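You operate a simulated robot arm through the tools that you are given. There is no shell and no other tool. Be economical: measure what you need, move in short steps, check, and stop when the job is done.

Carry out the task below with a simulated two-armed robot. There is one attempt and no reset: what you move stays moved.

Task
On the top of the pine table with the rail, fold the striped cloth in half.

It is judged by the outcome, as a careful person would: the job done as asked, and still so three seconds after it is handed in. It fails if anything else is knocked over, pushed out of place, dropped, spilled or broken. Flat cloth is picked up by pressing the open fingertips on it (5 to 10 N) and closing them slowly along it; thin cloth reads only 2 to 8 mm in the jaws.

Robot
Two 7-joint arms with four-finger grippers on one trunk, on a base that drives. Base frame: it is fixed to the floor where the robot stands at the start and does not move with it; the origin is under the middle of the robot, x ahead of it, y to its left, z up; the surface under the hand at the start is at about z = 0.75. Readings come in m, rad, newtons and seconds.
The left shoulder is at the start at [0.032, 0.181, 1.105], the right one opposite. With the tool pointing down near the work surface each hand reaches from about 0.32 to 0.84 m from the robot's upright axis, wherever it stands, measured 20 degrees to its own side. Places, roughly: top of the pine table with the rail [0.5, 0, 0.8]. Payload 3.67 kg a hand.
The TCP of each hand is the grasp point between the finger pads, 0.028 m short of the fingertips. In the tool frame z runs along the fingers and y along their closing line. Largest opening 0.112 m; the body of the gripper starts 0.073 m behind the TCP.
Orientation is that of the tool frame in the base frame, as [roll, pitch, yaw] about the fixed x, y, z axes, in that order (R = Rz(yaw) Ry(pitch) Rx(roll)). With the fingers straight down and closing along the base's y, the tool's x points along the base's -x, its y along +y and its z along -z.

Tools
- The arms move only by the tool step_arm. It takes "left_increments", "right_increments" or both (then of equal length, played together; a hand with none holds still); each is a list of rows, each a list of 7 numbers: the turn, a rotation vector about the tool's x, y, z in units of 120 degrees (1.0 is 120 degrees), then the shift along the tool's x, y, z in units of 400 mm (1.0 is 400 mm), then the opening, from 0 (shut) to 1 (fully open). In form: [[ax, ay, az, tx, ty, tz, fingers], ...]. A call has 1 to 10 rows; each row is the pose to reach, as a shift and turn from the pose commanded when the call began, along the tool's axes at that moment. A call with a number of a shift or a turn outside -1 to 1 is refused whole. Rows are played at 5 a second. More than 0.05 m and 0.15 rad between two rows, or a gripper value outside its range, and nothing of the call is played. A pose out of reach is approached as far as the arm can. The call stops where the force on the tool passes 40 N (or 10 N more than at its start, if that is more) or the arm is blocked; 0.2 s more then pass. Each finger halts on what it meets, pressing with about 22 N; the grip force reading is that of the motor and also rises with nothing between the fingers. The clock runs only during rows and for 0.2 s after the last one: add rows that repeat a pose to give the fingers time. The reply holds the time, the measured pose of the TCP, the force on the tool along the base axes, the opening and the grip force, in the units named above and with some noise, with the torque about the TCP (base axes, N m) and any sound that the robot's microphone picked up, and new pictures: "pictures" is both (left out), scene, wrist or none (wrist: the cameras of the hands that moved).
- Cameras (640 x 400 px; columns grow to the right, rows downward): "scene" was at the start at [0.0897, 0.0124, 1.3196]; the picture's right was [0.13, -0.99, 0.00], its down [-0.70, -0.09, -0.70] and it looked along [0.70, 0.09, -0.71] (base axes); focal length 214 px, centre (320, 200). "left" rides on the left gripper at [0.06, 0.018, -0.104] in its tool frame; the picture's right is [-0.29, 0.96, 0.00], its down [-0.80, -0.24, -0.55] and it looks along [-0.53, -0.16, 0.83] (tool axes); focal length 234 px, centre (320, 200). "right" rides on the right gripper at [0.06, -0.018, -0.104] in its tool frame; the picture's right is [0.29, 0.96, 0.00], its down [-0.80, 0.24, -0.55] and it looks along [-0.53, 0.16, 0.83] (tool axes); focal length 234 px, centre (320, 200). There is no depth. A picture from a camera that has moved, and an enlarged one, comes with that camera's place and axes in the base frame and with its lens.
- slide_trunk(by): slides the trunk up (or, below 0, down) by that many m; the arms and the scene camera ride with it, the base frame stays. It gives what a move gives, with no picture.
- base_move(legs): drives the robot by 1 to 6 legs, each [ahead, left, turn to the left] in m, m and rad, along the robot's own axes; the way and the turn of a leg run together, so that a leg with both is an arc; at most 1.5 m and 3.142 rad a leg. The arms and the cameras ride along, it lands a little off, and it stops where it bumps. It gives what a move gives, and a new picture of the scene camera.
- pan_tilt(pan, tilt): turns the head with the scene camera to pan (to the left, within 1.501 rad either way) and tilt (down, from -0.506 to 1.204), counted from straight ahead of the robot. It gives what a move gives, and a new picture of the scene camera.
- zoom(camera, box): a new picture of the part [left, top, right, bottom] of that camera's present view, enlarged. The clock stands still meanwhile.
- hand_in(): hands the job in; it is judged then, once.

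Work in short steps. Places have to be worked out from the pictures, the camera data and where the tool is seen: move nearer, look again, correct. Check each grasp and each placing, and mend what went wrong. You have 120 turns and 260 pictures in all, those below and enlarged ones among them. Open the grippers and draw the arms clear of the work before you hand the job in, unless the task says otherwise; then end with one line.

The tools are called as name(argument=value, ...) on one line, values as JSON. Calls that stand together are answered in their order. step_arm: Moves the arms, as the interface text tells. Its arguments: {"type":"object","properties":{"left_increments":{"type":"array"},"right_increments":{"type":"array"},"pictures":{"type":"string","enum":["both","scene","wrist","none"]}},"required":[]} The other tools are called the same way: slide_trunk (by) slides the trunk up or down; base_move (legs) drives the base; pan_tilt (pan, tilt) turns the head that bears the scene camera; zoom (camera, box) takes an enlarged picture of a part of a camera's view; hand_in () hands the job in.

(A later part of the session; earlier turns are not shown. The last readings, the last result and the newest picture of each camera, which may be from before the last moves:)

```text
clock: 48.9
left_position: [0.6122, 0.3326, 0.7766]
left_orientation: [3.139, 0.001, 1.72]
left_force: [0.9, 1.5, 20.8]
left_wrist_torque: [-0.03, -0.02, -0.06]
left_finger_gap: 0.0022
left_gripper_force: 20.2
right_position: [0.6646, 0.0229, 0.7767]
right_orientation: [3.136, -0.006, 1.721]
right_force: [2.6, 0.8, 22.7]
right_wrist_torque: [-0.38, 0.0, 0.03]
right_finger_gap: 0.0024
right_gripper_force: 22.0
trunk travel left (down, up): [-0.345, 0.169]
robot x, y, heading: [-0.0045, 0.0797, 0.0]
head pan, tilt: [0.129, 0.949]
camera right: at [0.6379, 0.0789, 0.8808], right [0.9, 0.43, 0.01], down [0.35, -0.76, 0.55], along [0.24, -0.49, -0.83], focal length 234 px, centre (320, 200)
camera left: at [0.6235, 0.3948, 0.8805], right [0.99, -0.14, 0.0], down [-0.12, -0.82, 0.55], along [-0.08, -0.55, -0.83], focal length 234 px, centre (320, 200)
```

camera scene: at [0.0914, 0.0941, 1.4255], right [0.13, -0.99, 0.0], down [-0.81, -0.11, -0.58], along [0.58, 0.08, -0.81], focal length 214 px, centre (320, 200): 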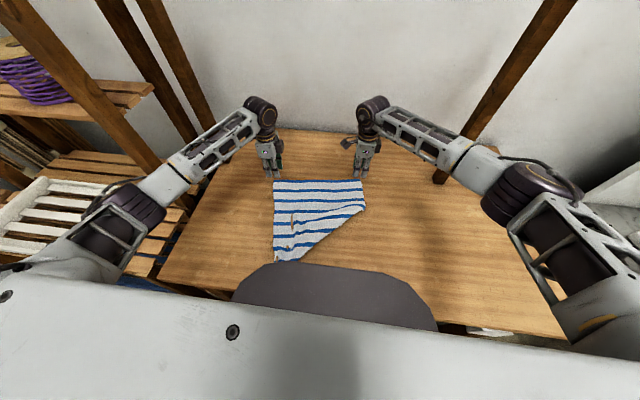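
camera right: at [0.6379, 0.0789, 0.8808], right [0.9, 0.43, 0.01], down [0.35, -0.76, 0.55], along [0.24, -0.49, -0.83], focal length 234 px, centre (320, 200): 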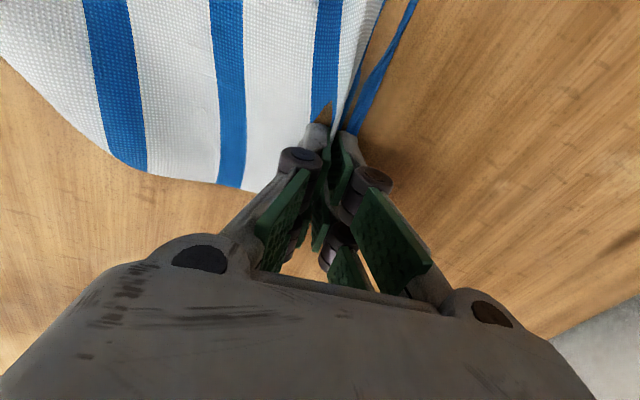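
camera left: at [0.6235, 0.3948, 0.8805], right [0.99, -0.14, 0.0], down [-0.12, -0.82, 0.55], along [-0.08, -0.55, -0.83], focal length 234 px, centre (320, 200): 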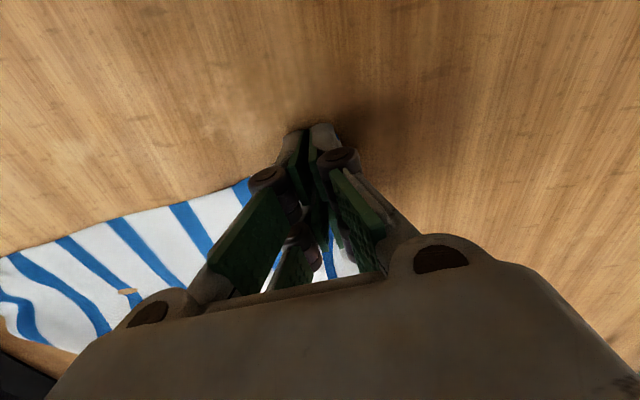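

Both hands hold the hem (2.2 and 2.4 mm). Lift straight up so the cloth hangs and the tucked corner falls free.

step_arm(left_increments=[[0, 0, 0, 0, 0, -0.03, 0], [0, 0, 0, 0, 0, -0.1, 0], [0, 0, 0, 0, 0, -0.19, 0], [0, 0, 0, 0, 0, -0.28, 0], [0, 0, 0, 0, 0, -0.37, 0], [0, 0, 0, 0, 0, -0.46, 0], [0, 0, 0, 0, 0, -0.55, 0], [0, 0, 0, 0, 0, -0.64, 0]], right_increments=[[0, 0, 0, 0, 0, -0.03, 0], [0, 0, 0, 0, 0, -0.1, 0], [0, 0, 0, 0, 0, -0.19, 0], [0, 0, 0, 0, 0, -0.28, 0], [0, 0, 0, 0, 0, -0.37, 0], [0, 0, 0, 0, 0, -0.46, 0], [0, 0, 0, 0, 0, -0.55, 0], [0, 0, 0, 0, 0, -0.64, 0]], pictures="scene")

```text
clock: 50.7
left_position: [0.6162, 0.3333, 1.0326]
left_orientation: [-3.141, -0.001, 1.72]
left_force: [0.5, 0.2, 0.7]
left_wrist_torque: [0.03, 0.0, 0.0]
left_finger_gap: 0.0026
left_gripper_force: 21.0
right_position: [0.6643, 0.0209, 1.032]
right_orientation: [3.139, -0.007, 1.721]
right_force: [-0.4, 0.5, 0.5]
right_wrist_torque: [0.01, 0.04, 0.05]
right_finger_gap: 0.0026
right_gripper_force: 24.8
trunk travel left (down, up): [-0.345, 0.169]
robot x, y, heading: [-0.0006, 0.0828, -0.003]
head pan, tilt: [0.129, 0.949]
camera scene: at [0.0884, 0.0931, 1.4258], right [0.13, -0.99, 0.0], down [-0.81, -0.11, -0.58], along [0.58, 0.08, -0.81], focal length 214 px, centre (320, 200)
```

scene: 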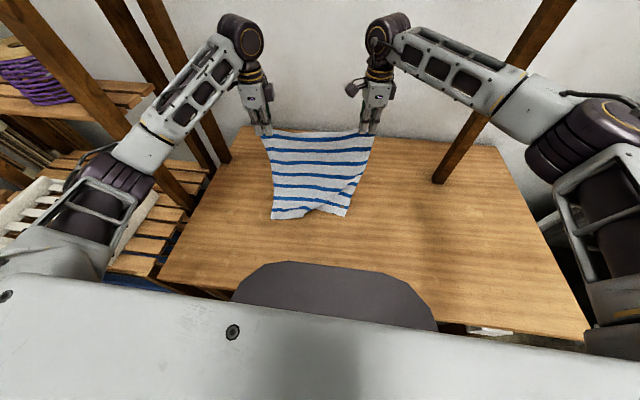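

The cloth hangs nicely from both hands. Lift further until it hangs free.

step_arm(left_increments=[[0, 0, 0, 0, 0, -0.08, 0], [0, 0, 0, 0, 0, -0.16, 0], [0, 0, 0, 0, 0, -0.24, 0], [0, 0, 0, 0, 0, -0.32, 0], [0, 0, 0, 0, 0, -0.32, 0], [0, 0, 0, 0, 0, -0.32, 0]], right_increments=[[0, 0, 0, 0, 0, -0.08, 0], [0, 0, 0, 0, 0, -0.16, 0], [0, 0, 0, 0, 0, -0.24, 0], [0, 0, 0, 0, 0, -0.32, 0], [0, 0, 0, 0, 0, -0.32, 0], [0, 0, 0, 0, 0, -0.32, 0]], pictures="none")

zoom(camera="scene", box=[200, 60, 440, 210])

```text
clock: 52.1
left_position: [0.6154, 0.3336, 1.1574]
left_orientation: [-3.14, 0.002, 1.719]
left_force: [0.3, 0.4, -0.4]
left_wrist_torque: [0.01, -0.02, 0.02]
left_finger_gap: 0.0027
left_gripper_force: 20.4
right_position: [0.6645, 0.0201, 1.1569]
right_orientation: [-3.14, -0.006, 1.721]
right_force: [-0.1, -0.9, 0.4]
right_wrist_torque: [0.0, 0.05, -0.01]
right_finger_gap: 0.002
right_gripper_force: 22.0
trunk travel left (down, up): [-0.345, 0.169]
robot x, y, heading: [-0.0044, 0.0813, 0.001]
head pan, tilt: [0.129, 0.949]
```

```text
2.67 times, centred on (320, 135) of scene
camera zoom: at [0.0897, 0.093, 1.4256], right [0.13, -0.99, 0.0], down [-0.81, -0.11, -0.58], along [0.58, 0.08, -0.81], focal length 572 px, centre (320, 373)
```

zoom: 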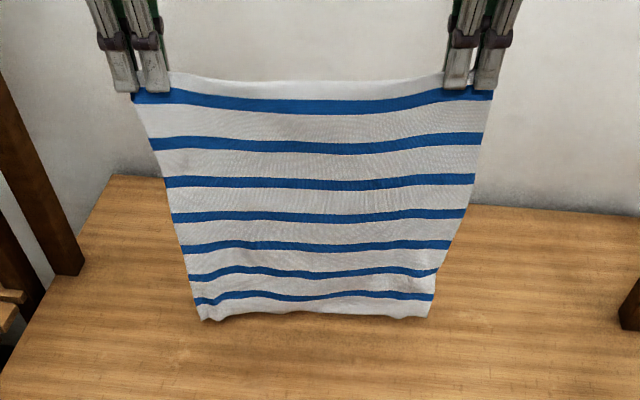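

The cloth hangs flat and fully open; pinch-to-bottom is ~0.33 m with the bottom hem ~5 cm above the table. Lower until the bottom hem just touches.

step_arm(left_increments=[[0, 0, 0, 0, 0, 0.04, 0], [0, 0, 0, 0, 0, 0.08, 0], [0, 0, 0, 0, 0, 0.12, 0], [0, 0, 0, 0, 0, 0.12, 0]], right_increments=[[0, 0, 0, 0, 0, 0.04, 0], [0, 0, 0, 0, 0, 0.08, 0], [0, 0, 0, 0, 0, 0.12, 0], [0, 0, 0, 0, 0, 0.12, 0]], pictures="none")

zoom(camera="scene", box=[200, 80, 440, 230])

```text
clock: 53.1
left_position: [0.6164, 0.3327, 1.1102]
left_orientation: [-3.139, -0.001, 1.72]
left_force: [0.3, -0.7, 0.8]
left_wrist_torque: [0.0, 0.02, -0.01]
left_finger_gap: 0.0017
left_gripper_force: 21.7
right_position: [0.6667, 0.0194, 1.1088]
right_orientation: [-3.141, -0.007, 1.721]
right_force: [-0.4, -0.5, -0.9]
right_wrist_torque: [-0.01, -0.02, 0.0]
right_finger_gap: 0.0023
right_gripper_force: 19.9
trunk travel left (down, up): [-0.345, 0.169]
robot x, y, heading: [-0.003, 0.0806, 0.005]
head pan, tilt: [0.129, 0.949]
```

```text
2.67 times, centred on (320, 155) of scene
camera zoom: at [0.0896, 0.0929, 1.4257], right [0.13, -0.99, 0.0], down [-0.81, -0.11, -0.58], along [0.58, 0.08, -0.81], focal length 572 px, centre (320, 320)
```

zoom: 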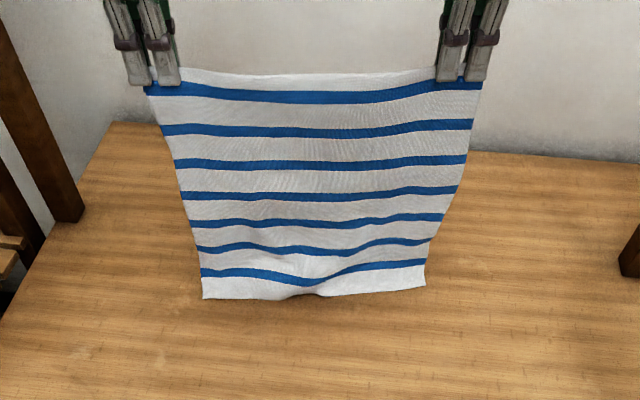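

The hem touches but bends toward the robot. I raise slightly and drag back a few cm so the hem trails forward.

step_arm(left_increments=[[0, 0, 0, 0, 0, -0.05, 0], [0, 0, 0, 0, 0, -0.05, 0], [0, 0, 0, 0, -0.05, -0.035, 0], [0, 0, 0, 0, -0.1, -0.02, 0], [0, 0, 0, 0, -0.15, 0.0, 0], [0, 0, 0, 0, -0.2, 0.03, 0]], right_increments=[[0, 0, 0, 0, 0, -0.05, 0], [0, 0, 0, 0, 0, -0.05, 0], [0, 0, 0, 0, -0.05, -0.035, 0], [0, 0, 0, 0, -0.1, -0.02, 0], [0, 0, 0, 0, -0.15, 0.0, 0], [0, 0, 0, 0, -0.2, 0.03, 0]], pictures="none")

zoom(camera="scene", box=[200, 100, 440, 250])

zoom(camera="left", box=[0, 0, 640, 400])

```text
clock: 54.5
left_position: [0.536, 0.3204, 1.0984]
left_orientation: [-3.14, -0.001, 1.72]
left_force: [-0.7, 0.5, 0.2]
left_wrist_torque: [-0.04, -0.03, 0.02]
left_finger_gap: 0.0029
left_gripper_force: 21.5
right_position: [0.5863, 0.0076, 1.0984]
right_orientation: [3.14, -0.006, 1.721]
right_force: [-0.4, 0.1, 1.8]
right_wrist_torque: [0.0, 0.0, 0.03]
right_finger_gap: 0.0023
right_gripper_force: 22.8
trunk travel left (down, up): [-0.345, 0.169]
robot x, y, heading: [-0.0078, 0.0855, 0.004]
head pan, tilt: [0.129, 0.949]
```

```text
2.67 times, centred on (320, 175) of scene
camera zoom: at [0.0885, 0.0926, 1.4257], right [0.13, -0.99, 0.0], down [-0.81, -0.11, -0.58], along [0.58, 0.08, -0.81], focal length 572 px, centre (320, 267)
```

zoom: 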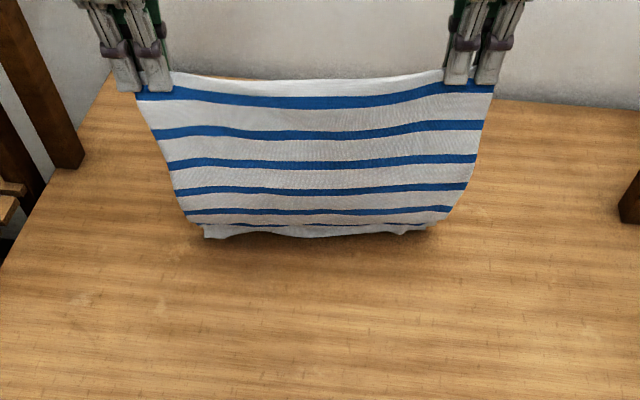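

```text
1.00 times, centred on (320, 200) of left (not enlarged: the box is as wide or as high as the picture)
camera zoom: at [0.5455, 0.3829, 1.2022], right [0.99, -0.14, 0.0], down [-0.12, -0.82, 0.55], along [-0.08, -0.55, -0.83], focal length 234 px, centre (320, 200)
```

zoom: 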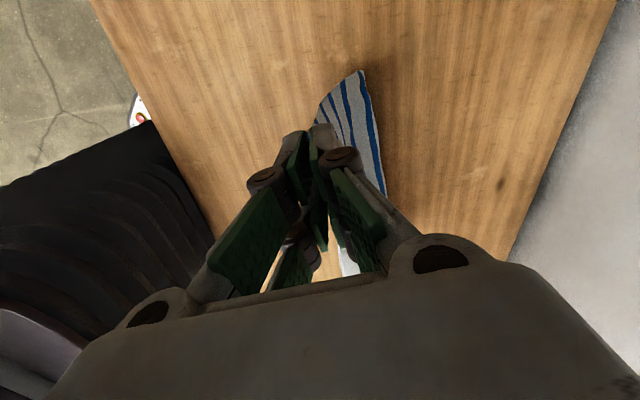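

The hem is still curled toward the robot. Raise clear, go forward, let it settle.

step_arm(left_increments=[[0, 0, 0, 0, 0, -0.1, 0], [0, 0, 0, 0, 0, -0.2, 0], [0, 0, 0, 0, 0.08, -0.2, 0], [0, 0, 0, 0, 0.16, -0.2, 0], [0, 0, 0, 0, 0.24, -0.2, 0], [0, 0, 0, 0, 0.24, -0.2, 0], [0, 0, 0, 0, 0.24, -0.2, 0], [0, 0, 0, 0, 0.24, -0.2, 0]], right_increments=[[0, 0, 0, 0, 0, -0.1, 0], [0, 0, 0, 0, 0, -0.2, 0], [0, 0, 0, 0, 0.08, -0.2, 0], [0, 0, 0, 0, 0.16, -0.2, 0], [0, 0, 0, 0, 0.24, -0.2, 0], [0, 0, 0, 0, 0.24, -0.2, 0], [0, 0, 0, 0, 0.24, -0.2, 0], [0, 0, 0, 0, 0.24, -0.2, 0]], pictures="none")

zoom(camera="scene", box=[200, 60, 440, 210])

```text
clock: 56.3
left_position: [0.6328, 0.3336, 1.1793]
left_orientation: [-3.14, -0.001, 1.719]
left_force: [0.1, -0.6, -1.4]
left_wrist_torque: [-0.02, -0.01, 0.01]
left_finger_gap: 0.0028
left_gripper_force: 23.0
right_position: [0.6815, 0.0199, 1.1783]
right_orientation: [-3.141, -0.005, 1.722]
right_force: [0.9, 0.4, 1.5]
right_wrist_torque: [0.01, 0.05, -0.02]
right_finger_gap: 0.0021
right_gripper_force: 21.6
trunk travel left (down, up): [-0.345, 0.169]
robot x, y, heading: [-0.0017, 0.0825, -0.002]
head pan, tilt: [0.129, 0.949]
```

```text
2.67 times, centred on (320, 135) of scene
camera zoom: at [0.0899, 0.0925, 1.4257], right [0.13, -0.99, 0.0], down [-0.81, -0.11, -0.58], along [0.58, 0.08, -0.81], focal length 572 px, centre (320, 373)
```

zoom: 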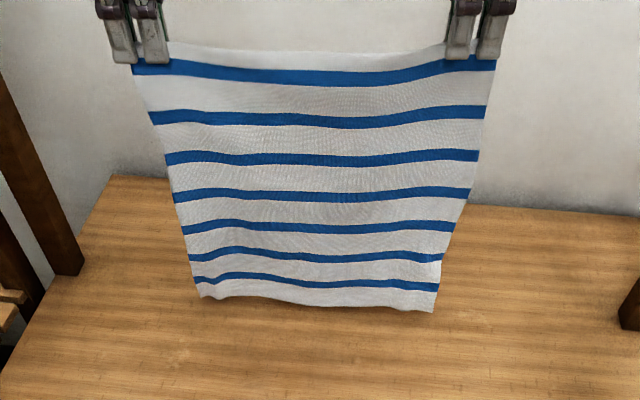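

Hanging free again with the hem ~4–5 cm up. Now sweep back while lowering so the hem trails forward and the cloth is laid toward the robot.

step_arm(left_increments=[[0, 0, 0, 0, -0.1, 0.06, 0], [0, 0, 0, 0, -0.2, 0.12, 0], [0, 0, 0, 0, -0.28, 0.17, 0], [0, 0, 0, 0, -0.36, 0.23, 0], [0, 0, 0, 0, -0.43, 0.3, 0]], right_increments=[[0, 0, 0, 0, -0.1, 0.06, 0], [0, 0, 0, 0, -0.2, 0.12, 0], [0, 0, 0, 0, -0.28, 0.17, 0], [0, 0, 0, 0, -0.36, 0.23, 0], [0, 0, 0, 0, -0.43, 0.3, 0]], pictures="none")

zoom(camera="scene", box=[200, 100, 440, 250])

zoom(camera="left", box=[160, 0, 560, 250])

```text
clock: 57.5
left_position: [0.4603, 0.3094, 1.0567]
left_orientation: [-3.14, 0.0, 1.72]
left_force: [-0.7, -1.0, -2.1]
left_wrist_torque: [-0.03, 0.02, 0.02]
left_finger_gap: 0.0031
left_gripper_force: 23.9
right_position: [0.5107, -0.0026, 1.0588]
right_orientation: [3.14, -0.006, 1.72]
right_force: [-0.1, -0.1, 1.6]
right_wrist_torque: [0.04, -0.02, -0.01]
right_finger_gap: 0.0026
right_gripper_force: 20.7
trunk travel left (down, up): [-0.345, 0.169]
robot x, y, heading: [-0.0049, 0.082, -0.001]
head pan, tilt: [0.129, 0.949]
```

```text
2.67 times, centred on (320, 175) of scene
camera zoom: at [0.0887, 0.0929, 1.4257], right [0.13, -0.99, 0.0], down [-0.81, -0.11, -0.58], along [0.58, 0.08, -0.81], focal length 572 px, centre (320, 267)
```

zoom: 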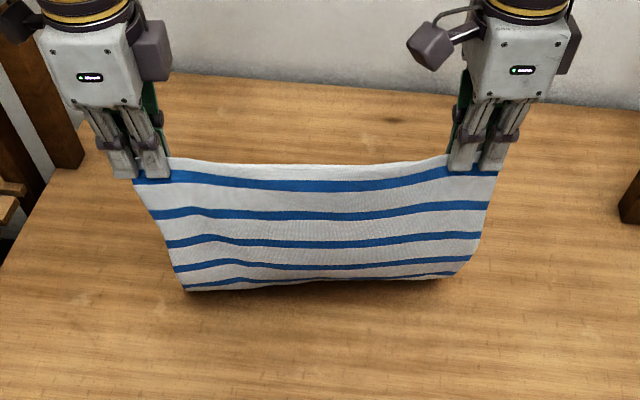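

```text
1.60 times, centred on (360, 125) of left
camera zoom: at [0.4703, 0.3724, 1.1617], right [0.99, -0.14, 0.0], down [-0.12, -0.82, 0.55], along [-0.08, -0.55, -0.83], focal length 375 px, centre (256, 320)
```

zoom: 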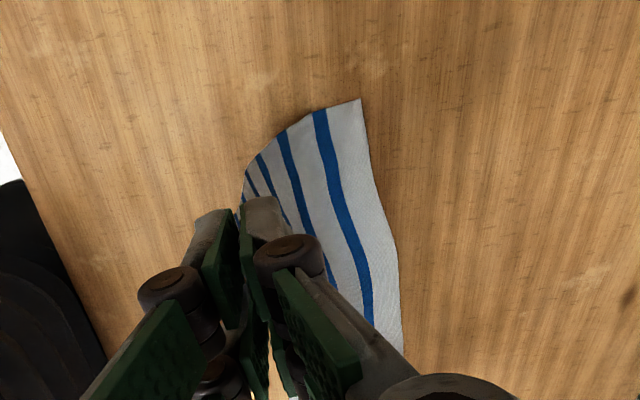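

The hem now trails forward (B edge at x≈0.57–0.61). Continue laying until half is down: 9 cm further back and 12 cm down.

step_arm(left_increments=[[0, 0, 0, 0, -0.045, 0.06, 0], [0, 0, 0, 0, -0.09, 0.12, 0], [0, 0, 0, 0, -0.135, 0.18, 0], [0, 0, 0, 0, -0.18, 0.24, 0], [0, 0, 0, 0, -0.22, 0.29, 0], [0, 0, 0, 0, -0.22, 0.29, 0]], right_increments=[[0, 0, 0, 0, -0.045, 0.06, 0], [0, 0, 0, 0, -0.09, 0.12, 0], [0, 0, 0, 0, -0.135, 0.18, 0], [0, 0, 0, 0, -0.18, 0.24, 0], [0, 0, 0, 0, -0.22, 0.29, 0], [0, 0, 0, 0, -0.22, 0.29, 0]], pictures="wrist")

zoom(camera="scene", box=[200, 120, 440, 270])

```text
clock: 58.9
left_position: [0.3733, 0.2979, 0.9426]
left_orientation: [-3.139, 0.0, 1.719]
left_force: [0.1, -0.5, -0.3]
left_wrist_torque: [0.02, 0.04, 0.02]
left_finger_gap: 0.0031
left_gripper_force: 25.2
right_position: [0.4254, -0.015, 0.941]
right_orientation: [3.141, -0.006, 1.721]
right_force: [-0.3, 0.8, -0.7]
right_wrist_torque: [0.01, 0.04, 0.01]
right_finger_gap: 0.003
right_gripper_force: 21.0
trunk travel left (down, up): [-0.345, 0.169]
robot x, y, heading: [-0.0039, 0.0832, -0.0]
head pan, tilt: [0.129, 0.949]
camera right: at [0.3993, 0.0417, 1.0458], right [0.9, 0.43, 0.0], down [0.36, -0.76, 0.55], along [0.24, -0.5, -0.84], focal length 234 px, centre (320, 200)
camera left: at [0.3847, 0.3591, 1.0459], right [0.99, -0.14, 0.0], down [-0.12, -0.82, 0.55], along [-0.08, -0.55, -0.83], focal length 234 px, centre (320, 200)
```

right: 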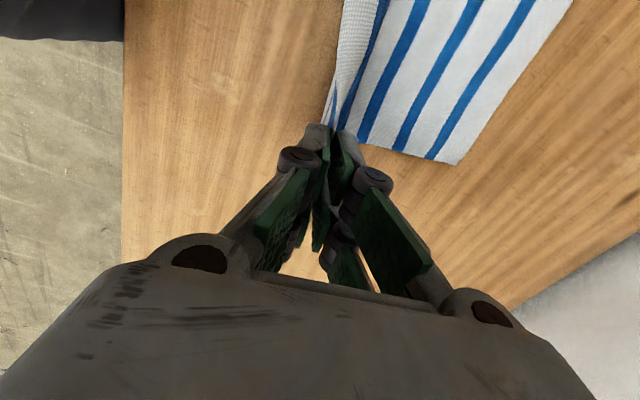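
left: 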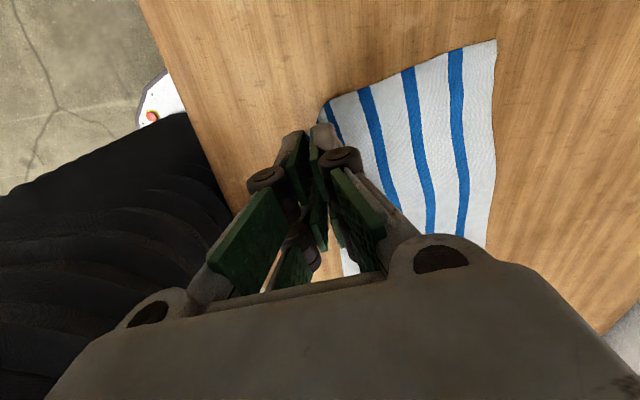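

```text
2.67 times, centred on (320, 195) of scene
camera zoom: at [0.0899, 0.093, 1.4257], right [0.13, -0.99, 0.0], down [-0.81, -0.11, -0.58], along [0.58, 0.08, -0.81], focal length 572 px, centre (320, 213)
```

zoom: 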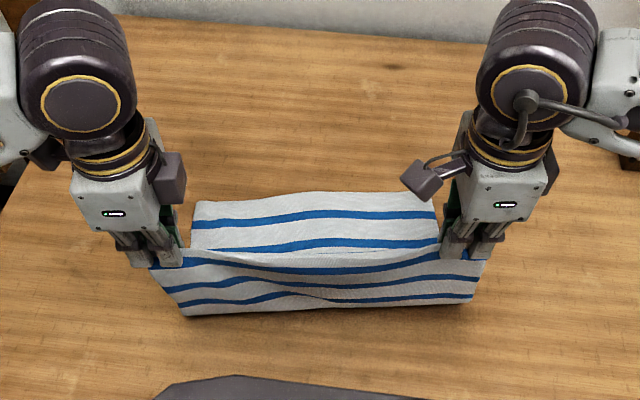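

Half is laid: 4 stripes each side, B corners at [0.568, 0.336] and [0.627, 0.002], crease about x 0.39–0.46. I settle the crease slightly back, then arc the top half forward over the bottom.

step_arm(left_increments=[[0, 0, 0, 0, -0.0375, 0.05, 0], [0, 0, 0, 0, -0.05, 0.0875, 0], [0, 0, 0, 0, 0.01, 0.09, 0], [0, 0, 0, 0, 0.07, 0.1, 0], [0, 0, 0, 0, 0.14, 0.125, 0], [0, 0, 0, 0, 0.21, 0.1675, 0], [0, 0, 0, 0, 0.275, 0.2375, 0], [0, 0, 0, 0, 0.32, 0.3125, 0]], right_increments=[[0, 0, 0, 0, -0.0375, 0.05, 0], [0, 0, 0, 0, -0.05, 0.0875, 0], [0, 0, 0, 0, 0.01, 0.09, 0], [0, 0, 0, 0, 0.07, 0.1, 0], [0, 0, 0, 0, 0.14, 0.125, 0], [0, 0, 0, 0, 0.21, 0.1675, 0], [0, 0, 0, 0, 0.275, 0.2375, 0], [0, 0, 0, 0, 0.32, 0.3125, 0]], pictures="wrist")

zoom(camera="scene", box=[220, 120, 420, 245])

```text
clock: 60.7
left_position: [0.5027, 0.3167, 0.8154]
left_orientation: [-3.14, -0.001, 1.72]
left_force: [0.6, -0.5, -1.6]
left_wrist_torque: [0.01, 0.04, -0.02]
left_finger_gap: 0.0029
left_gripper_force: 24.0
right_position: [0.5519, 0.0034, 0.8174]
right_orientation: [-3.141, -0.006, 1.722]
right_force: [-0.2, 0.2, -0.3]
right_wrist_torque: [0.0, -0.02, 0.03]
right_finger_gap: 0.0032
right_gripper_force: 20.9
trunk travel left (down, up): [-0.345, 0.169]
robot x, y, heading: [0.0, 0.0811, -0.001]
head pan, tilt: [0.129, 0.949]
camera right: at [0.5256, 0.0617, 0.9204], right [0.9, 0.43, 0.0], down [0.36, -0.76, 0.55], along [0.24, -0.5, -0.84], focal length 234 px, centre (320, 200)
camera left: at [0.5117, 0.3781, 0.9198], right [0.99, -0.14, 0.0], down [-0.12, -0.82, 0.55], along [-0.08, -0.55, -0.83], focal length 234 px, centre (320, 200)
```

right: 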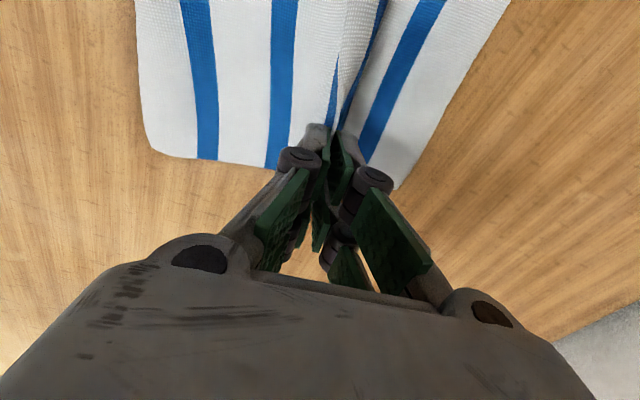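
left: 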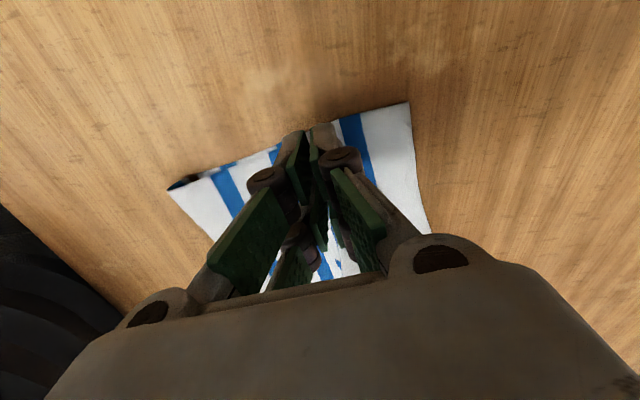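

```text
3.20 times, centred on (320, 182) of scene
camera zoom: at [0.0909, 0.0932, 1.4255], right [0.13, -0.99, 0.0], down [-0.81, -0.11, -0.58], along [0.58, 0.08, -0.81], focal length 686 px, centre (320, 256)
```

zoom: 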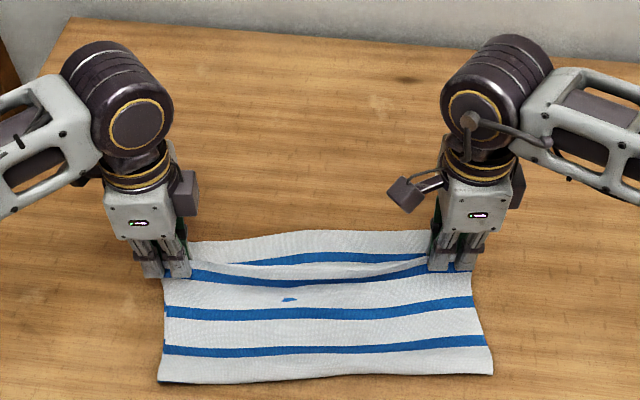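

Excellent: the top half lies over the bottom; crease at x≈0.386/0.443 and bottom hem unmoved. Lower the hands ~1 cm forward to touch down.

step_arm(left_increments=[[0, 0, 0, 0, 0.015, 0.04, 0], [0, 0, 0, 0, 0.025, 0.075, 0], [0, 0, 0, 0, 0.025, 0.088, 0], [0, 0, 0, 0, 0.025, 0.091, 0]], right_increments=[[0, 0, 0, 0, 0.015, 0.04, 0], [0, 0, 0, 0, 0.025, 0.075, 0], [0, 0, 0, 0, 0.025, 0.09, 0], [0, 0, 0, 0, 0.025, 0.094, 0]], pictures="wrist")

zoom(camera="scene", box=[220, 120, 420, 245])

```text
clock: 61.7
left_position: [0.5119, 0.3174, 0.7813]
left_orientation: [3.138, 0.0, 1.721]
left_force: [2.9, -2.5, 17.2]
left_wrist_torque: [-0.13, 0.03, 0.02]
left_finger_gap: 0.0027
left_gripper_force: 22.6
right_position: [0.5603, 0.0062, 0.7781]
right_orientation: [3.14, -0.007, 1.721]
right_force: [0.4, 0.1, -0.5]
right_wrist_torque: [0.03, 0.04, 0.0]
right_finger_gap: 0.0033
right_gripper_force: 23.3
trunk travel left (down, up): [-0.345, 0.169]
robot x, y, heading: [-0.0031, 0.082, -0.004]
head pan, tilt: [0.129, 0.949]
camera right: at [0.5346, 0.0632, 0.8832], right [0.9, 0.43, 0.0], down [0.36, -0.76, 0.55], along [0.24, -0.49, -0.84], focal length 234 px, centre (320, 200)
camera left: at [0.5212, 0.3789, 0.8855], right [0.99, -0.14, 0.0], down [-0.12, -0.82, 0.55], along [-0.08, -0.55, -0.83], focal length 234 px, centre (320, 200)
```

right: 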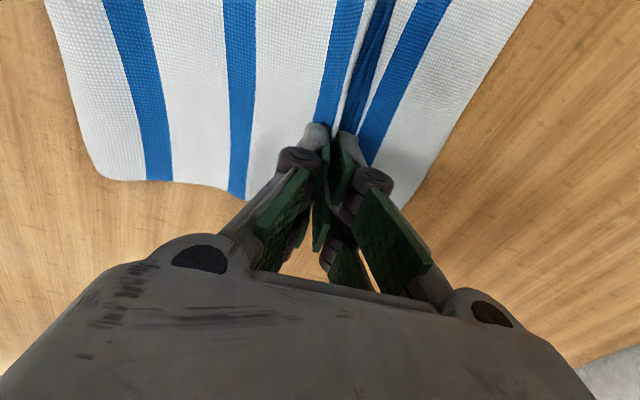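
left: 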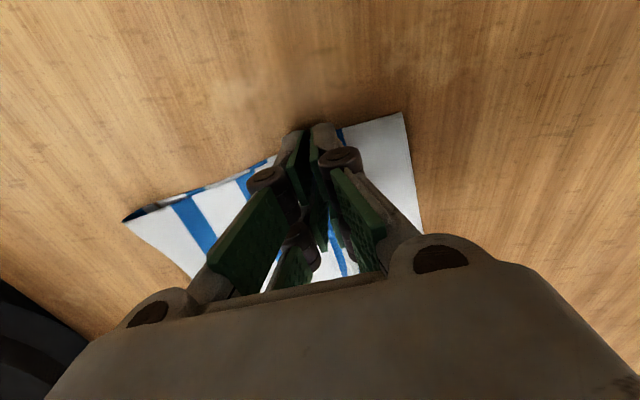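

```text
3.20 times, centred on (320, 182) of scene
camera zoom: at [0.0893, 0.0925, 1.4258], right [0.13, -0.99, 0.0], down [-0.81, -0.11, -0.58], along [0.58, 0.08, -0.81], focal length 686 px, centre (320, 256)
```

zoom: 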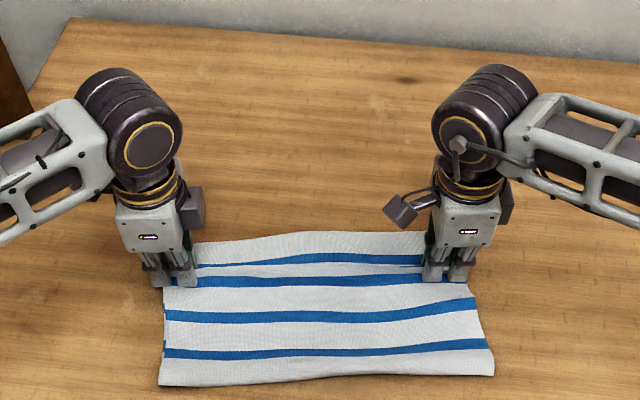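

Touch-down: left presses 17 N, right barely touches. Now open slowly while lightly pressed so the gathered hem spreads flat again.

step_arm(left_increments=[[0, 0, 0, 0, 0, -0.003, 0.04], [0, 0, 0, 0, 0, -0.004, 0.08], [0, 0, 0, 0, 0, -0.004, 0.12], [0, 0, 0, 0, 0, -0.005, 0.16], [0, 0, 0, 0, 0, -0.005, 0.2], [0, 0, 0, 0, 0, -0.006, 0.25], [0, 0, 0, 0, 0, -0.006, 0.3], [0, 0, 0, 0, 0, -0.006, 0.35], [0, 0, 0, 0, 0, -0.007, 0.4]], right_increments=[[0, 0, 0, 0, 0, 0.002, 0.04], [0, 0, 0, 0, 0, 0.002, 0.08], [0, 0, 0, 0, 0, 0.002, 0.12], [0, 0, 0, 0, 0, 0.002, 0.16], [0, 0, 0, 0, 0, 0.001, 0.2], [0, 0, 0, 0, 0, 0.001, 0.25], [0, 0, 0, 0, 0, 0, 0.3], [0, 0, 0, 0, 0, 0, 0.35], [0, 0, 0, 0, 0, -0.001, 0.4]], pictures="wrist")

```text
clock: 63.7
left_position: [0.5103, 0.3175, 0.7831]
left_orientation: [-3.139, -0.003, 1.718]
left_force: [0.4, -0.5, 0.1]
left_wrist_torque: [-0.01, -0.05, -0.02]
left_finger_gap: 0.045
left_gripper_force: 0.0
right_position: [0.5614, 0.0068, 0.7782]
right_orientation: [-3.139, -0.006, 1.721]
right_force: [0.2, -0.5, -0.5]
right_wrist_torque: [-0.02, 0.0, 0.0]
right_finger_gap: 0.0447
right_gripper_force: 0.1
trunk travel left (down, up): [-0.345, 0.169]
robot x, y, heading: [-0.0016, 0.0808, -0.003]
head pan, tilt: [0.129, 0.949]
camera right: at [0.5352, 0.0631, 0.8834], right [0.9, 0.43, 0.0], down [0.36, -0.76, 0.55], along [0.24, -0.5, -0.84], focal length 234 px, centre (320, 200)
camera left: at [0.5209, 0.3796, 0.8872], right [0.99, -0.14, 0.0], down [-0.12, -0.82, 0.55], along [-0.08, -0.55, -0.83], focal length 234 px, centre (320, 200)
```

right: 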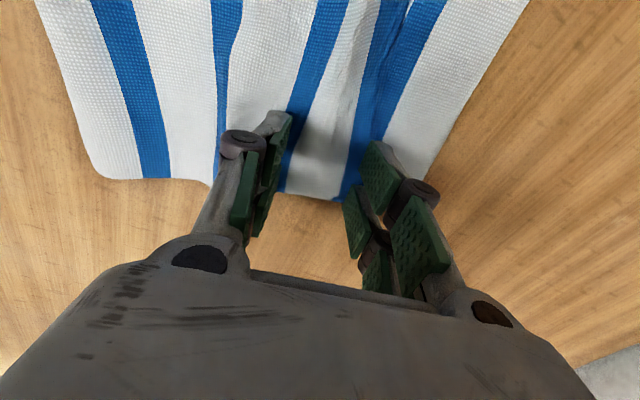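
left: 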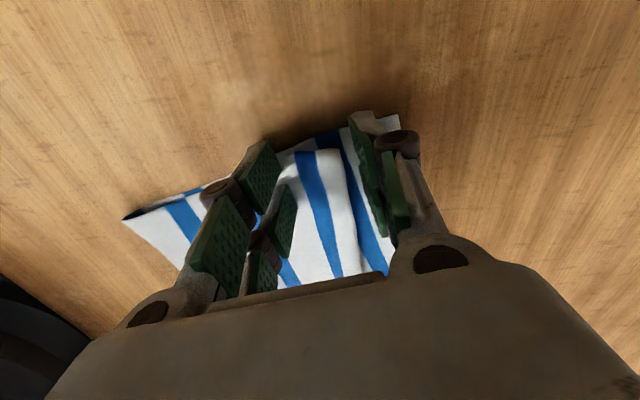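

Released and spread. Raise both hands straight up 10 cm and look at the result.

step_arm(left_increments=[[0, 0, 0, 0, 0, -0.05, 0.4], [0, 0, 0, 0, 0, -0.15, 0.4], [0, 0, 0, 0, 0, -0.25, 0.4], [0, 0, 0, 0.1, 0, -0.3, 0.4], [0, 0, 0, 0.2, 0, -0.3, 0.4]], right_increments=[[0, 0, 0, 0, 0, -0.05, 0.4], [0, 0, 0, 0, 0, -0.15, 0.4], [0, 0, 0, 0, 0, -0.25, 0.4], [0, 0, 0, -0.1, 0, -0.3, 0.4], [0, 0, 0, -0.2, 0, -0.3, 0.4]], pictures="wrist")

zoom(camera="scene", box=[240, 150, 400, 250])

```text
clock: 64.9
left_position: [0.4973, 0.3961, 0.9038]
left_orientation: [-3.141, 0.001, 1.718]
left_force: [-0.3, -0.7, 1.3]
left_wrist_torque: [0.02, 0.01, -0.01]
left_finger_gap: 0.0445
left_gripper_force: 0.0
right_position: [0.5703, -0.073, 0.8986]
right_orientation: [3.141, -0.007, 1.72]
right_force: [0.7, 0.2, -0.5]
right_wrist_torque: [0.0, 0.0, 0.01]
right_finger_gap: 0.0449
right_gripper_force: 0.1
trunk travel left (down, up): [-0.345, 0.169]
robot x, y, heading: [-0.0026, 0.0826, -0.002]
head pan, tilt: [0.129, 0.949]
camera right: at [0.5457, -0.0156, 1.0027], right [0.9, 0.43, 0.0], down [0.36, -0.76, 0.55], along [0.24, -0.49, -0.84], focal length 234 px, centre (320, 200)
camera left: at [0.5081, 0.4594, 1.0075], right [0.99, -0.14, 0.0], down [-0.12, -0.82, 0.55], along [-0.08, -0.55, -0.83], focal length 234 px, centre (320, 200)
```

right: 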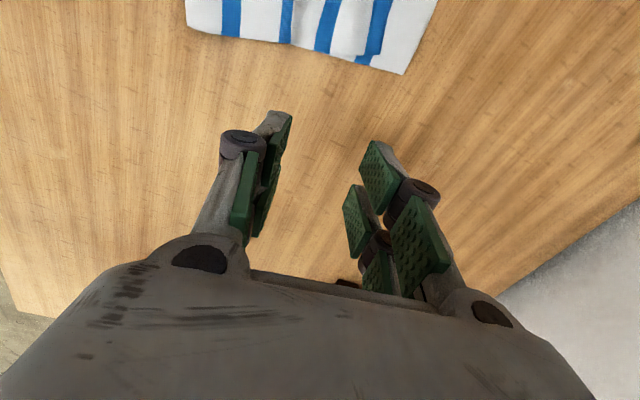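
left: 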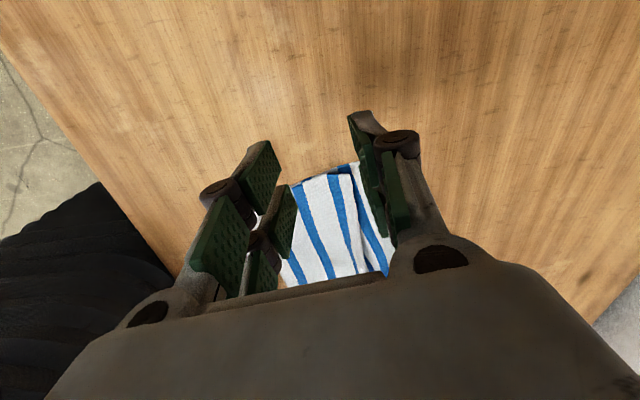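

```text
4.00 times, centred on (320, 200) of scene
camera zoom: at [0.0888, 0.0927, 1.4257], right [0.13, -0.99, 0.0], down [-0.81, -0.11, -0.58], along [0.58, 0.08, -0.81], focal length 858 px, centre (320, 200)
```

zoom: 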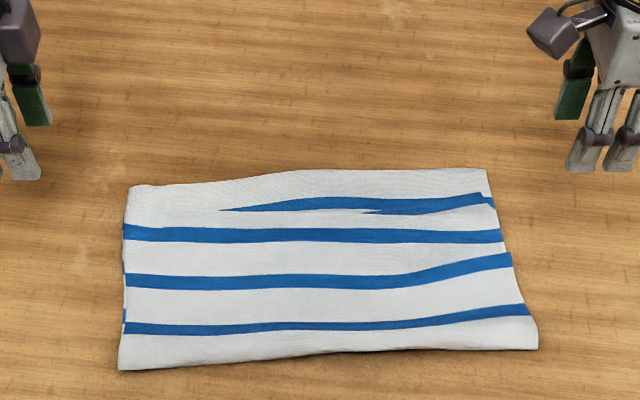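

The cloth is folded. Zoom closely on the far hems to see how well they line up.

zoom(camera="scene", box=[264, 185, 384, 250])

zoom(camera="right", box=[160, 0, 460, 100])

```text
5.33 times, centred on (324, 218) of scene
camera zoom: at [0.0888, 0.0927, 1.4257], right [0.13, -0.99, 0.0], down [-0.81, -0.11, -0.58], along [0.58, 0.08, -0.81], focal length 1144 px, centre (299, 107)
```

zoom: 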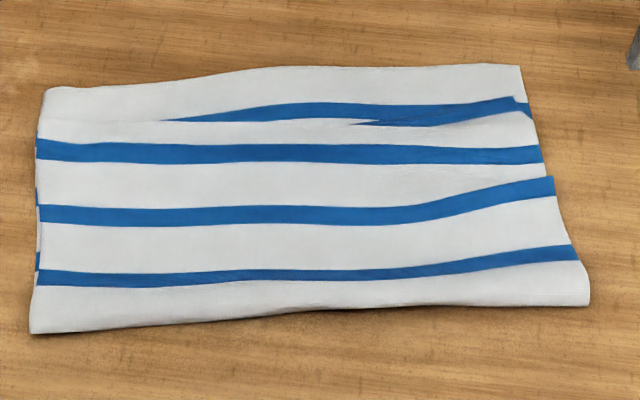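

```text
2.13 times, centred on (310, 50) of right
camera zoom: at [0.5457, -0.0156, 1.0027], right [0.9, 0.43, 0.0], down [0.36, -0.76, 0.55], along [0.24, -0.49, -0.84], focal length 500 px, centre (341, 520)
```

zoom: 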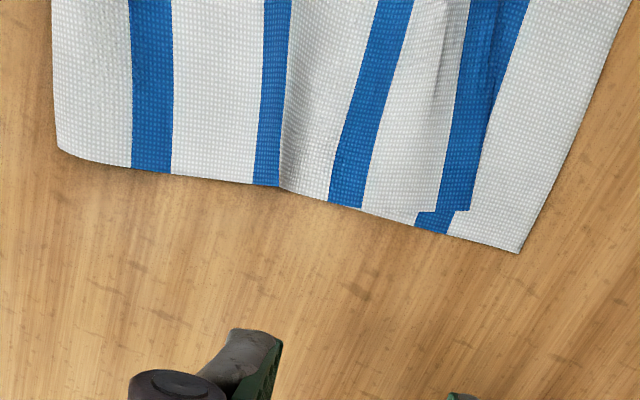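

The top hem sits ~3 cm short of the bottom hem, with its left part tucked under. I'll regrip the top hem, lift slightly, and re-lay it ~3 cm further forward. First go back above it.

step_arm(left_increments=[[0, 0, 0, -0.1, -0.008, 0.05, 0.4], [0, 0, 0, -0.197, -0.015, 0.1, 0.4], [0, 0, 0, -0.197, -0.015, 0.19, 0.4], [0, 0, 0, -0.197, -0.015, 0.275, 0.4]], right_increments=[[0, 0, 0, 0.11, 0.006, 0.05, 0.4], [0, 0, 0, 0.2205, 0.0128, 0.1, 0.4], [0, 0, 0, 0.2205, 0.0128, 0.18, 0.4], [0, 0, 0, 0.2205, 0.0128, 0.26, 0.4]], pictures="wrist")

```text
clock: 65.9
left_position: [0.5049, 0.3182, 0.7936]
left_orientation: [-3.139, -0.003, 1.719]
left_force: [-0.3, -0.6, -0.7]
left_wrist_torque: [0.0, 0.03, 0.0]
left_finger_gap: 0.0448
left_gripper_force: 0.0
right_position: [0.5653, 0.0171, 0.7948]
right_orientation: [3.141, -0.007, 1.721]
right_force: [0.3, 0.0, 0.4]
right_wrist_torque: [0.02, 0.02, -0.02]
right_finger_gap: 0.0446
right_gripper_force: 0.1
trunk travel left (down, up): [-0.345, 0.169]
robot x, y, heading: [-0.0017, 0.0846, 0.0]
head pan, tilt: [0.129, 0.949]
camera right: at [0.54, 0.0734, 0.8992], right [0.9, 0.43, 0.0], down [0.36, -0.76, 0.55], along [0.24, -0.5, -0.84], focal length 234 px, centre (320, 200)
camera left: at [0.5156, 0.3791, 0.8969], right [0.99, -0.14, 0.0], down [-0.12, -0.82, 0.55], along [-0.08, -0.55, -0.83], focal length 234 px, centre (320, 200)
```

right: 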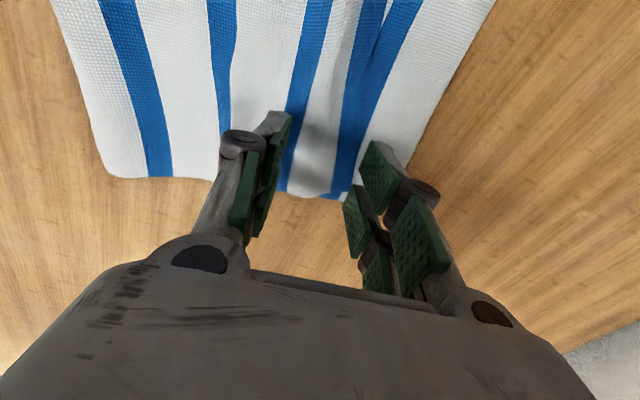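
left: 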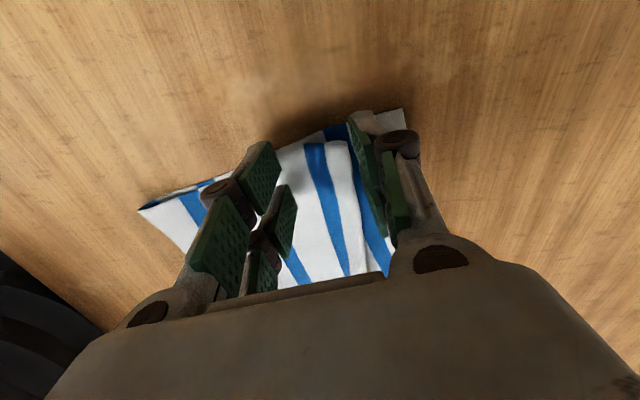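

On the left the outer finger overhangs the top hem; shift back ~13 mm left, 7 mm right, then descend to contact.

step_arm(left_increments=[[0, 0, 0, 0, -0.034, 0, 0.4], [0, 0, 0, 0, -0.034, 0.02, 0.4], [0, 0, 0, 0, -0.034, 0.03, 0.4], [0, 0, 0, 0, -0.034, 0.035, 0.4]], right_increments=[[0, 0, 0, 0, -0.017, 0, 0.4], [0, 0, 0, 0, -0.017, 0.025, 0.4], [0, 0, 0, 0, -0.017, 0.035, 0.4], [0, 0, 0, 0, -0.017, 0.04, 0.4]], pictures="none")

```text
clock: 66.9
left_position: [0.491, 0.3153, 0.78]
left_orientation: [3.141, 0.0, 1.72]
left_force: [0.5, 0.0, 3.0]
left_wrist_torque: [0.03, -0.07, -0.01]
left_finger_gap: 0.0452
left_gripper_force: 0.5
right_position: [0.558, 0.0152, 0.7794]
right_orientation: [3.141, -0.008, 1.721]
right_force: [-0.4, -0.3, -0.1]
right_wrist_torque: [0.05, 0.03, -0.03]
right_finger_gap: 0.0447
right_gripper_force: 0.0
trunk travel left (down, up): [-0.345, 0.169]
robot x, y, heading: [-0.0026, 0.0804, 0.002]
head pan, tilt: [0.129, 0.949]
```

step_arm(left_increments=[[0, 0, 0, 0, 0, 0.0015, 0.4], [0, 0, 0, 0, 0, 0.003, 0.4]], right_increments=[[0, 0, 0, 0, 0, 0.003, 0.4], [0, 0, 0, 0, 0, 0.006, 0.4]], pictures="none")

```text
clock: 67.5
left_position: [0.49, 0.3161, 0.7783]
left_orientation: [-3.14, 0.001, 1.72]
left_force: [1.2, 0.5, 4.9]
left_wrist_torque: [-0.04, -0.1, -0.03]
left_finger_gap: 0.0456
left_gripper_force: 1.2
right_position: [0.5582, 0.015, 0.7788]
right_orientation: [3.14, -0.007, 1.72]
right_force: [-0.5, -0.8, 6.5]
right_wrist_torque: [-0.16, 0.08, 0.01]
right_finger_gap: 0.0449
right_gripper_force: 0.6
trunk travel left (down, up): [-0.345, 0.169]
robot x, y, heading: [-0.0016, 0.0815, 0.002]
head pan, tilt: [0.129, 0.949]
```

Pressing 5–6.5 N. Close slowly with the same follow-down.

step_arm(left_increments=[[0, 0, 0, 0, 0, 0.001, 0.36], [0, 0, 0, 0, 0, 0.0015, 0.32], [0, 0, 0, 0, 0, 0.002, 0.28], [0, 0, 0, 0, 0, 0.0025, 0.24], [0, 0, 0, 0, 0, 0.003, 0.2], [0, 0, 0, 0, 0, 0.0035, 0.16], [0, 0, 0, 0, 0, 0.004, 0.12], [0, 0, 0, 0, 0, 0.0045, 0.08], [0, 0, 0, 0, 0, 0.005, 0.04], [0, 0, 0, 0, 0, 0.005, 0]], right_increments=[[0, 0, 0, 0, 0, 0.001, 0.36], [0, 0, 0, 0, 0, 0.0015, 0.32], [0, 0, 0, 0, 0, 0.002, 0.28], [0, 0, 0, 0, 0, 0.0025, 0.24], [0, 0, 0, 0, 0, 0.003, 0.2], [0, 0, 0, 0, 0, 0.0035, 0.16], [0, 0, 0, 0, 0, 0.004, 0.12], [0, 0, 0, 0, 0, 0.0045, 0.08], [0, 0, 0, 0, 0, 0.005, 0.04], [0, 0, 0, 0, 0, 0.005, 0]], pictures="wrist")

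```text
clock: 69.7
left_position: [0.4902, 0.3164, 0.7787]
left_orientation: [3.136, 0.001, 1.718]
left_force: [5.0, 0.6, 22.7]
left_wrist_torque: [-0.28, -0.28, 0.08]
left_finger_gap: 0.0052
left_gripper_force: 22.3
right_position: [0.5564, 0.0142, 0.7794]
right_orientation: [3.135, -0.006, 1.719]
right_force: [2.4, 1.7, 31.6]
right_wrist_torque: [-0.08, -0.04, -0.04]
right_finger_gap: 0.012
right_gripper_force: 21.8
trunk travel left (down, up): [-0.345, 0.169]
robot x, y, heading: [0.0009, 0.0812, 0.002]
head pan, tilt: [0.129, 0.949]
camera right: at [0.5308, 0.0716, 0.8823], right [0.9, 0.43, 0.01], down [0.35, -0.76, 0.55], along [0.24, -0.49, -0.84], focal length 234 px, centre (320, 200)
camera left: at [0.4997, 0.3779, 0.8826], right [0.99, -0.14, 0.01], down [-0.12, -0.82, 0.55], along [-0.07, -0.55, -0.83], focal length 234 px, centre (320, 200)
```

right: 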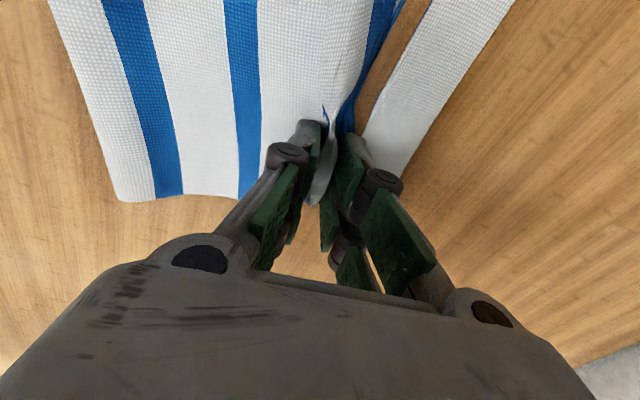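
left: 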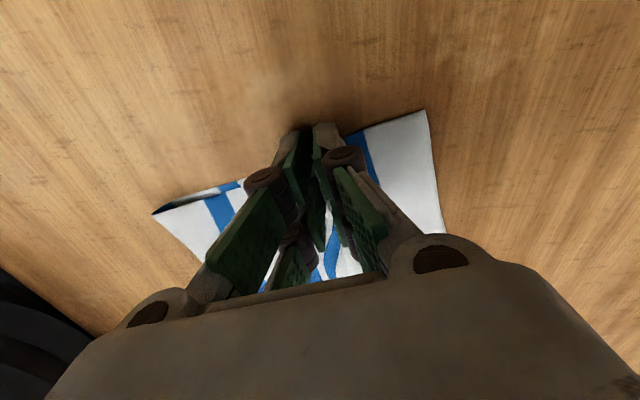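

The right gathered too much (12 mm, likely both layers); I spread it back open. The left (5 mm) may be just the top hem with its tuck, so I hold it.

step_arm(right_increments=[[0, 0, 0, 0, 0, -0.003, 0.12], [0, 0, 0, 0, 0, -0.004, 0.16], [0, 0, 0, 0, 0, -0.005, 0.2], [0, 0, 0, 0, 0, -0.006, 0.25], [0, 0, 0, 0, 0, -0.006, 0.3], [0, 0, 0, 0, 0, -0.007, 0.36], [0, 0, 0, 0, 0, -0.007, 0.42], [0, 0, 0, 0, 0, -0.05, 0.42], [0, 0, 0, 0, 0, -0.1, 0.42]], left_increments=[[0, 0, 0, 0, 0, -0.003, 0], [0, 0, 0, 0, 0, -0.006, 0], [0, 0, 0, 0, 0, -0.01, 0], [0, 0, 0, 0, 0, -0.02, 0], [0, 0, 0, 0, 0, -0.03, 0], [0, 0, 0, 0, 0, -0.04, 0], [0, 0, 0, 0, 0, -0.05, 0], [0, 0, 0, 0, 0, -0.06, 0], [0, 0, 0, 0, 0, -0.07, 0]], pictures="wrist")

zoom(camera="scene", box=[240, 150, 400, 250])

```text
clock: 71.7
left_position: [0.4916, 0.3164, 0.8048]
left_orientation: [-3.139, -0.002, 1.719]
left_force: [-1.3, 0.3, 0.2]
left_wrist_torque: [-0.02, -0.02, -0.02]
left_finger_gap: 0.003
left_gripper_force: 22.1
right_position: [0.558, 0.0128, 0.8148]
right_orientation: [-3.142, -0.006, 1.721]
right_force: [-0.6, -0.3, -0.5]
right_wrist_torque: [-0.01, -0.01, 0.02]
right_finger_gap: 0.0473
right_gripper_force: 0.0
trunk travel left (down, up): [-0.345, 0.169]
robot x, y, heading: [-0.0032, 0.0807, 0.001]
head pan, tilt: [0.129, 0.949]
camera right: at [0.5319, 0.0705, 0.919], right [0.9, 0.43, 0.0], down [0.36, -0.76, 0.55], along [0.24, -0.5, -0.84], focal length 234 px, centre (320, 200)
camera left: at [0.5008, 0.3777, 0.9081], right [0.99, -0.14, 0.0], down [-0.12, -0.82, 0.55], along [-0.08, -0.55, -0.83], focal length 234 px, centre (320, 200)
```

right: 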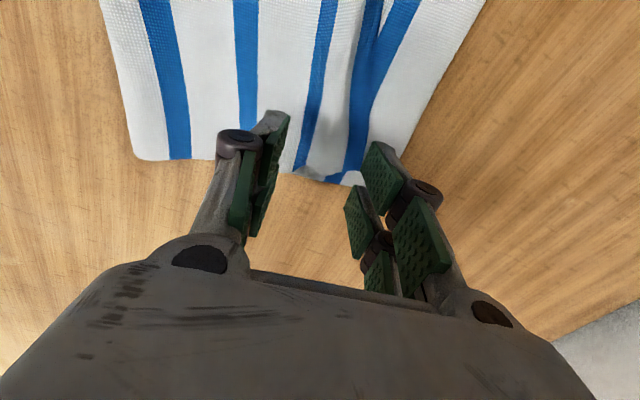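
left: 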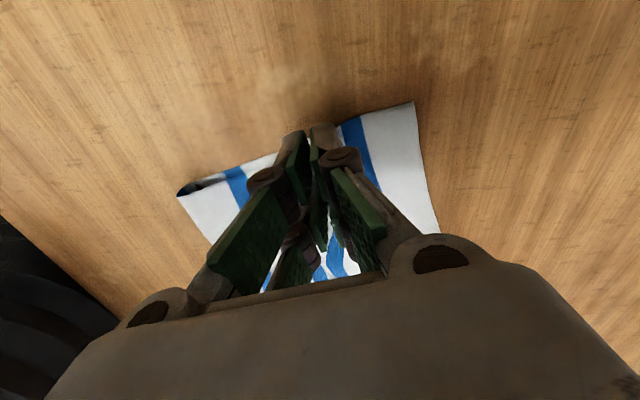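

```text
4.00 times, centred on (320, 200) of scene
camera zoom: at [0.0891, 0.093, 1.4257], right [0.13, -0.99, 0.0], down [-0.81, -0.11, -0.58], along [0.58, 0.08, -0.81], focal length 858 px, centre (320, 200)
```

zoom: 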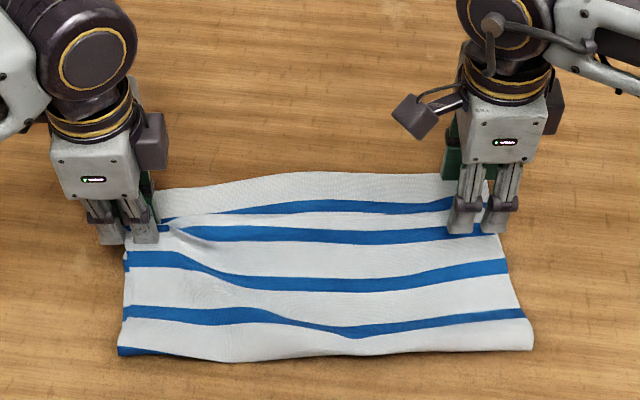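

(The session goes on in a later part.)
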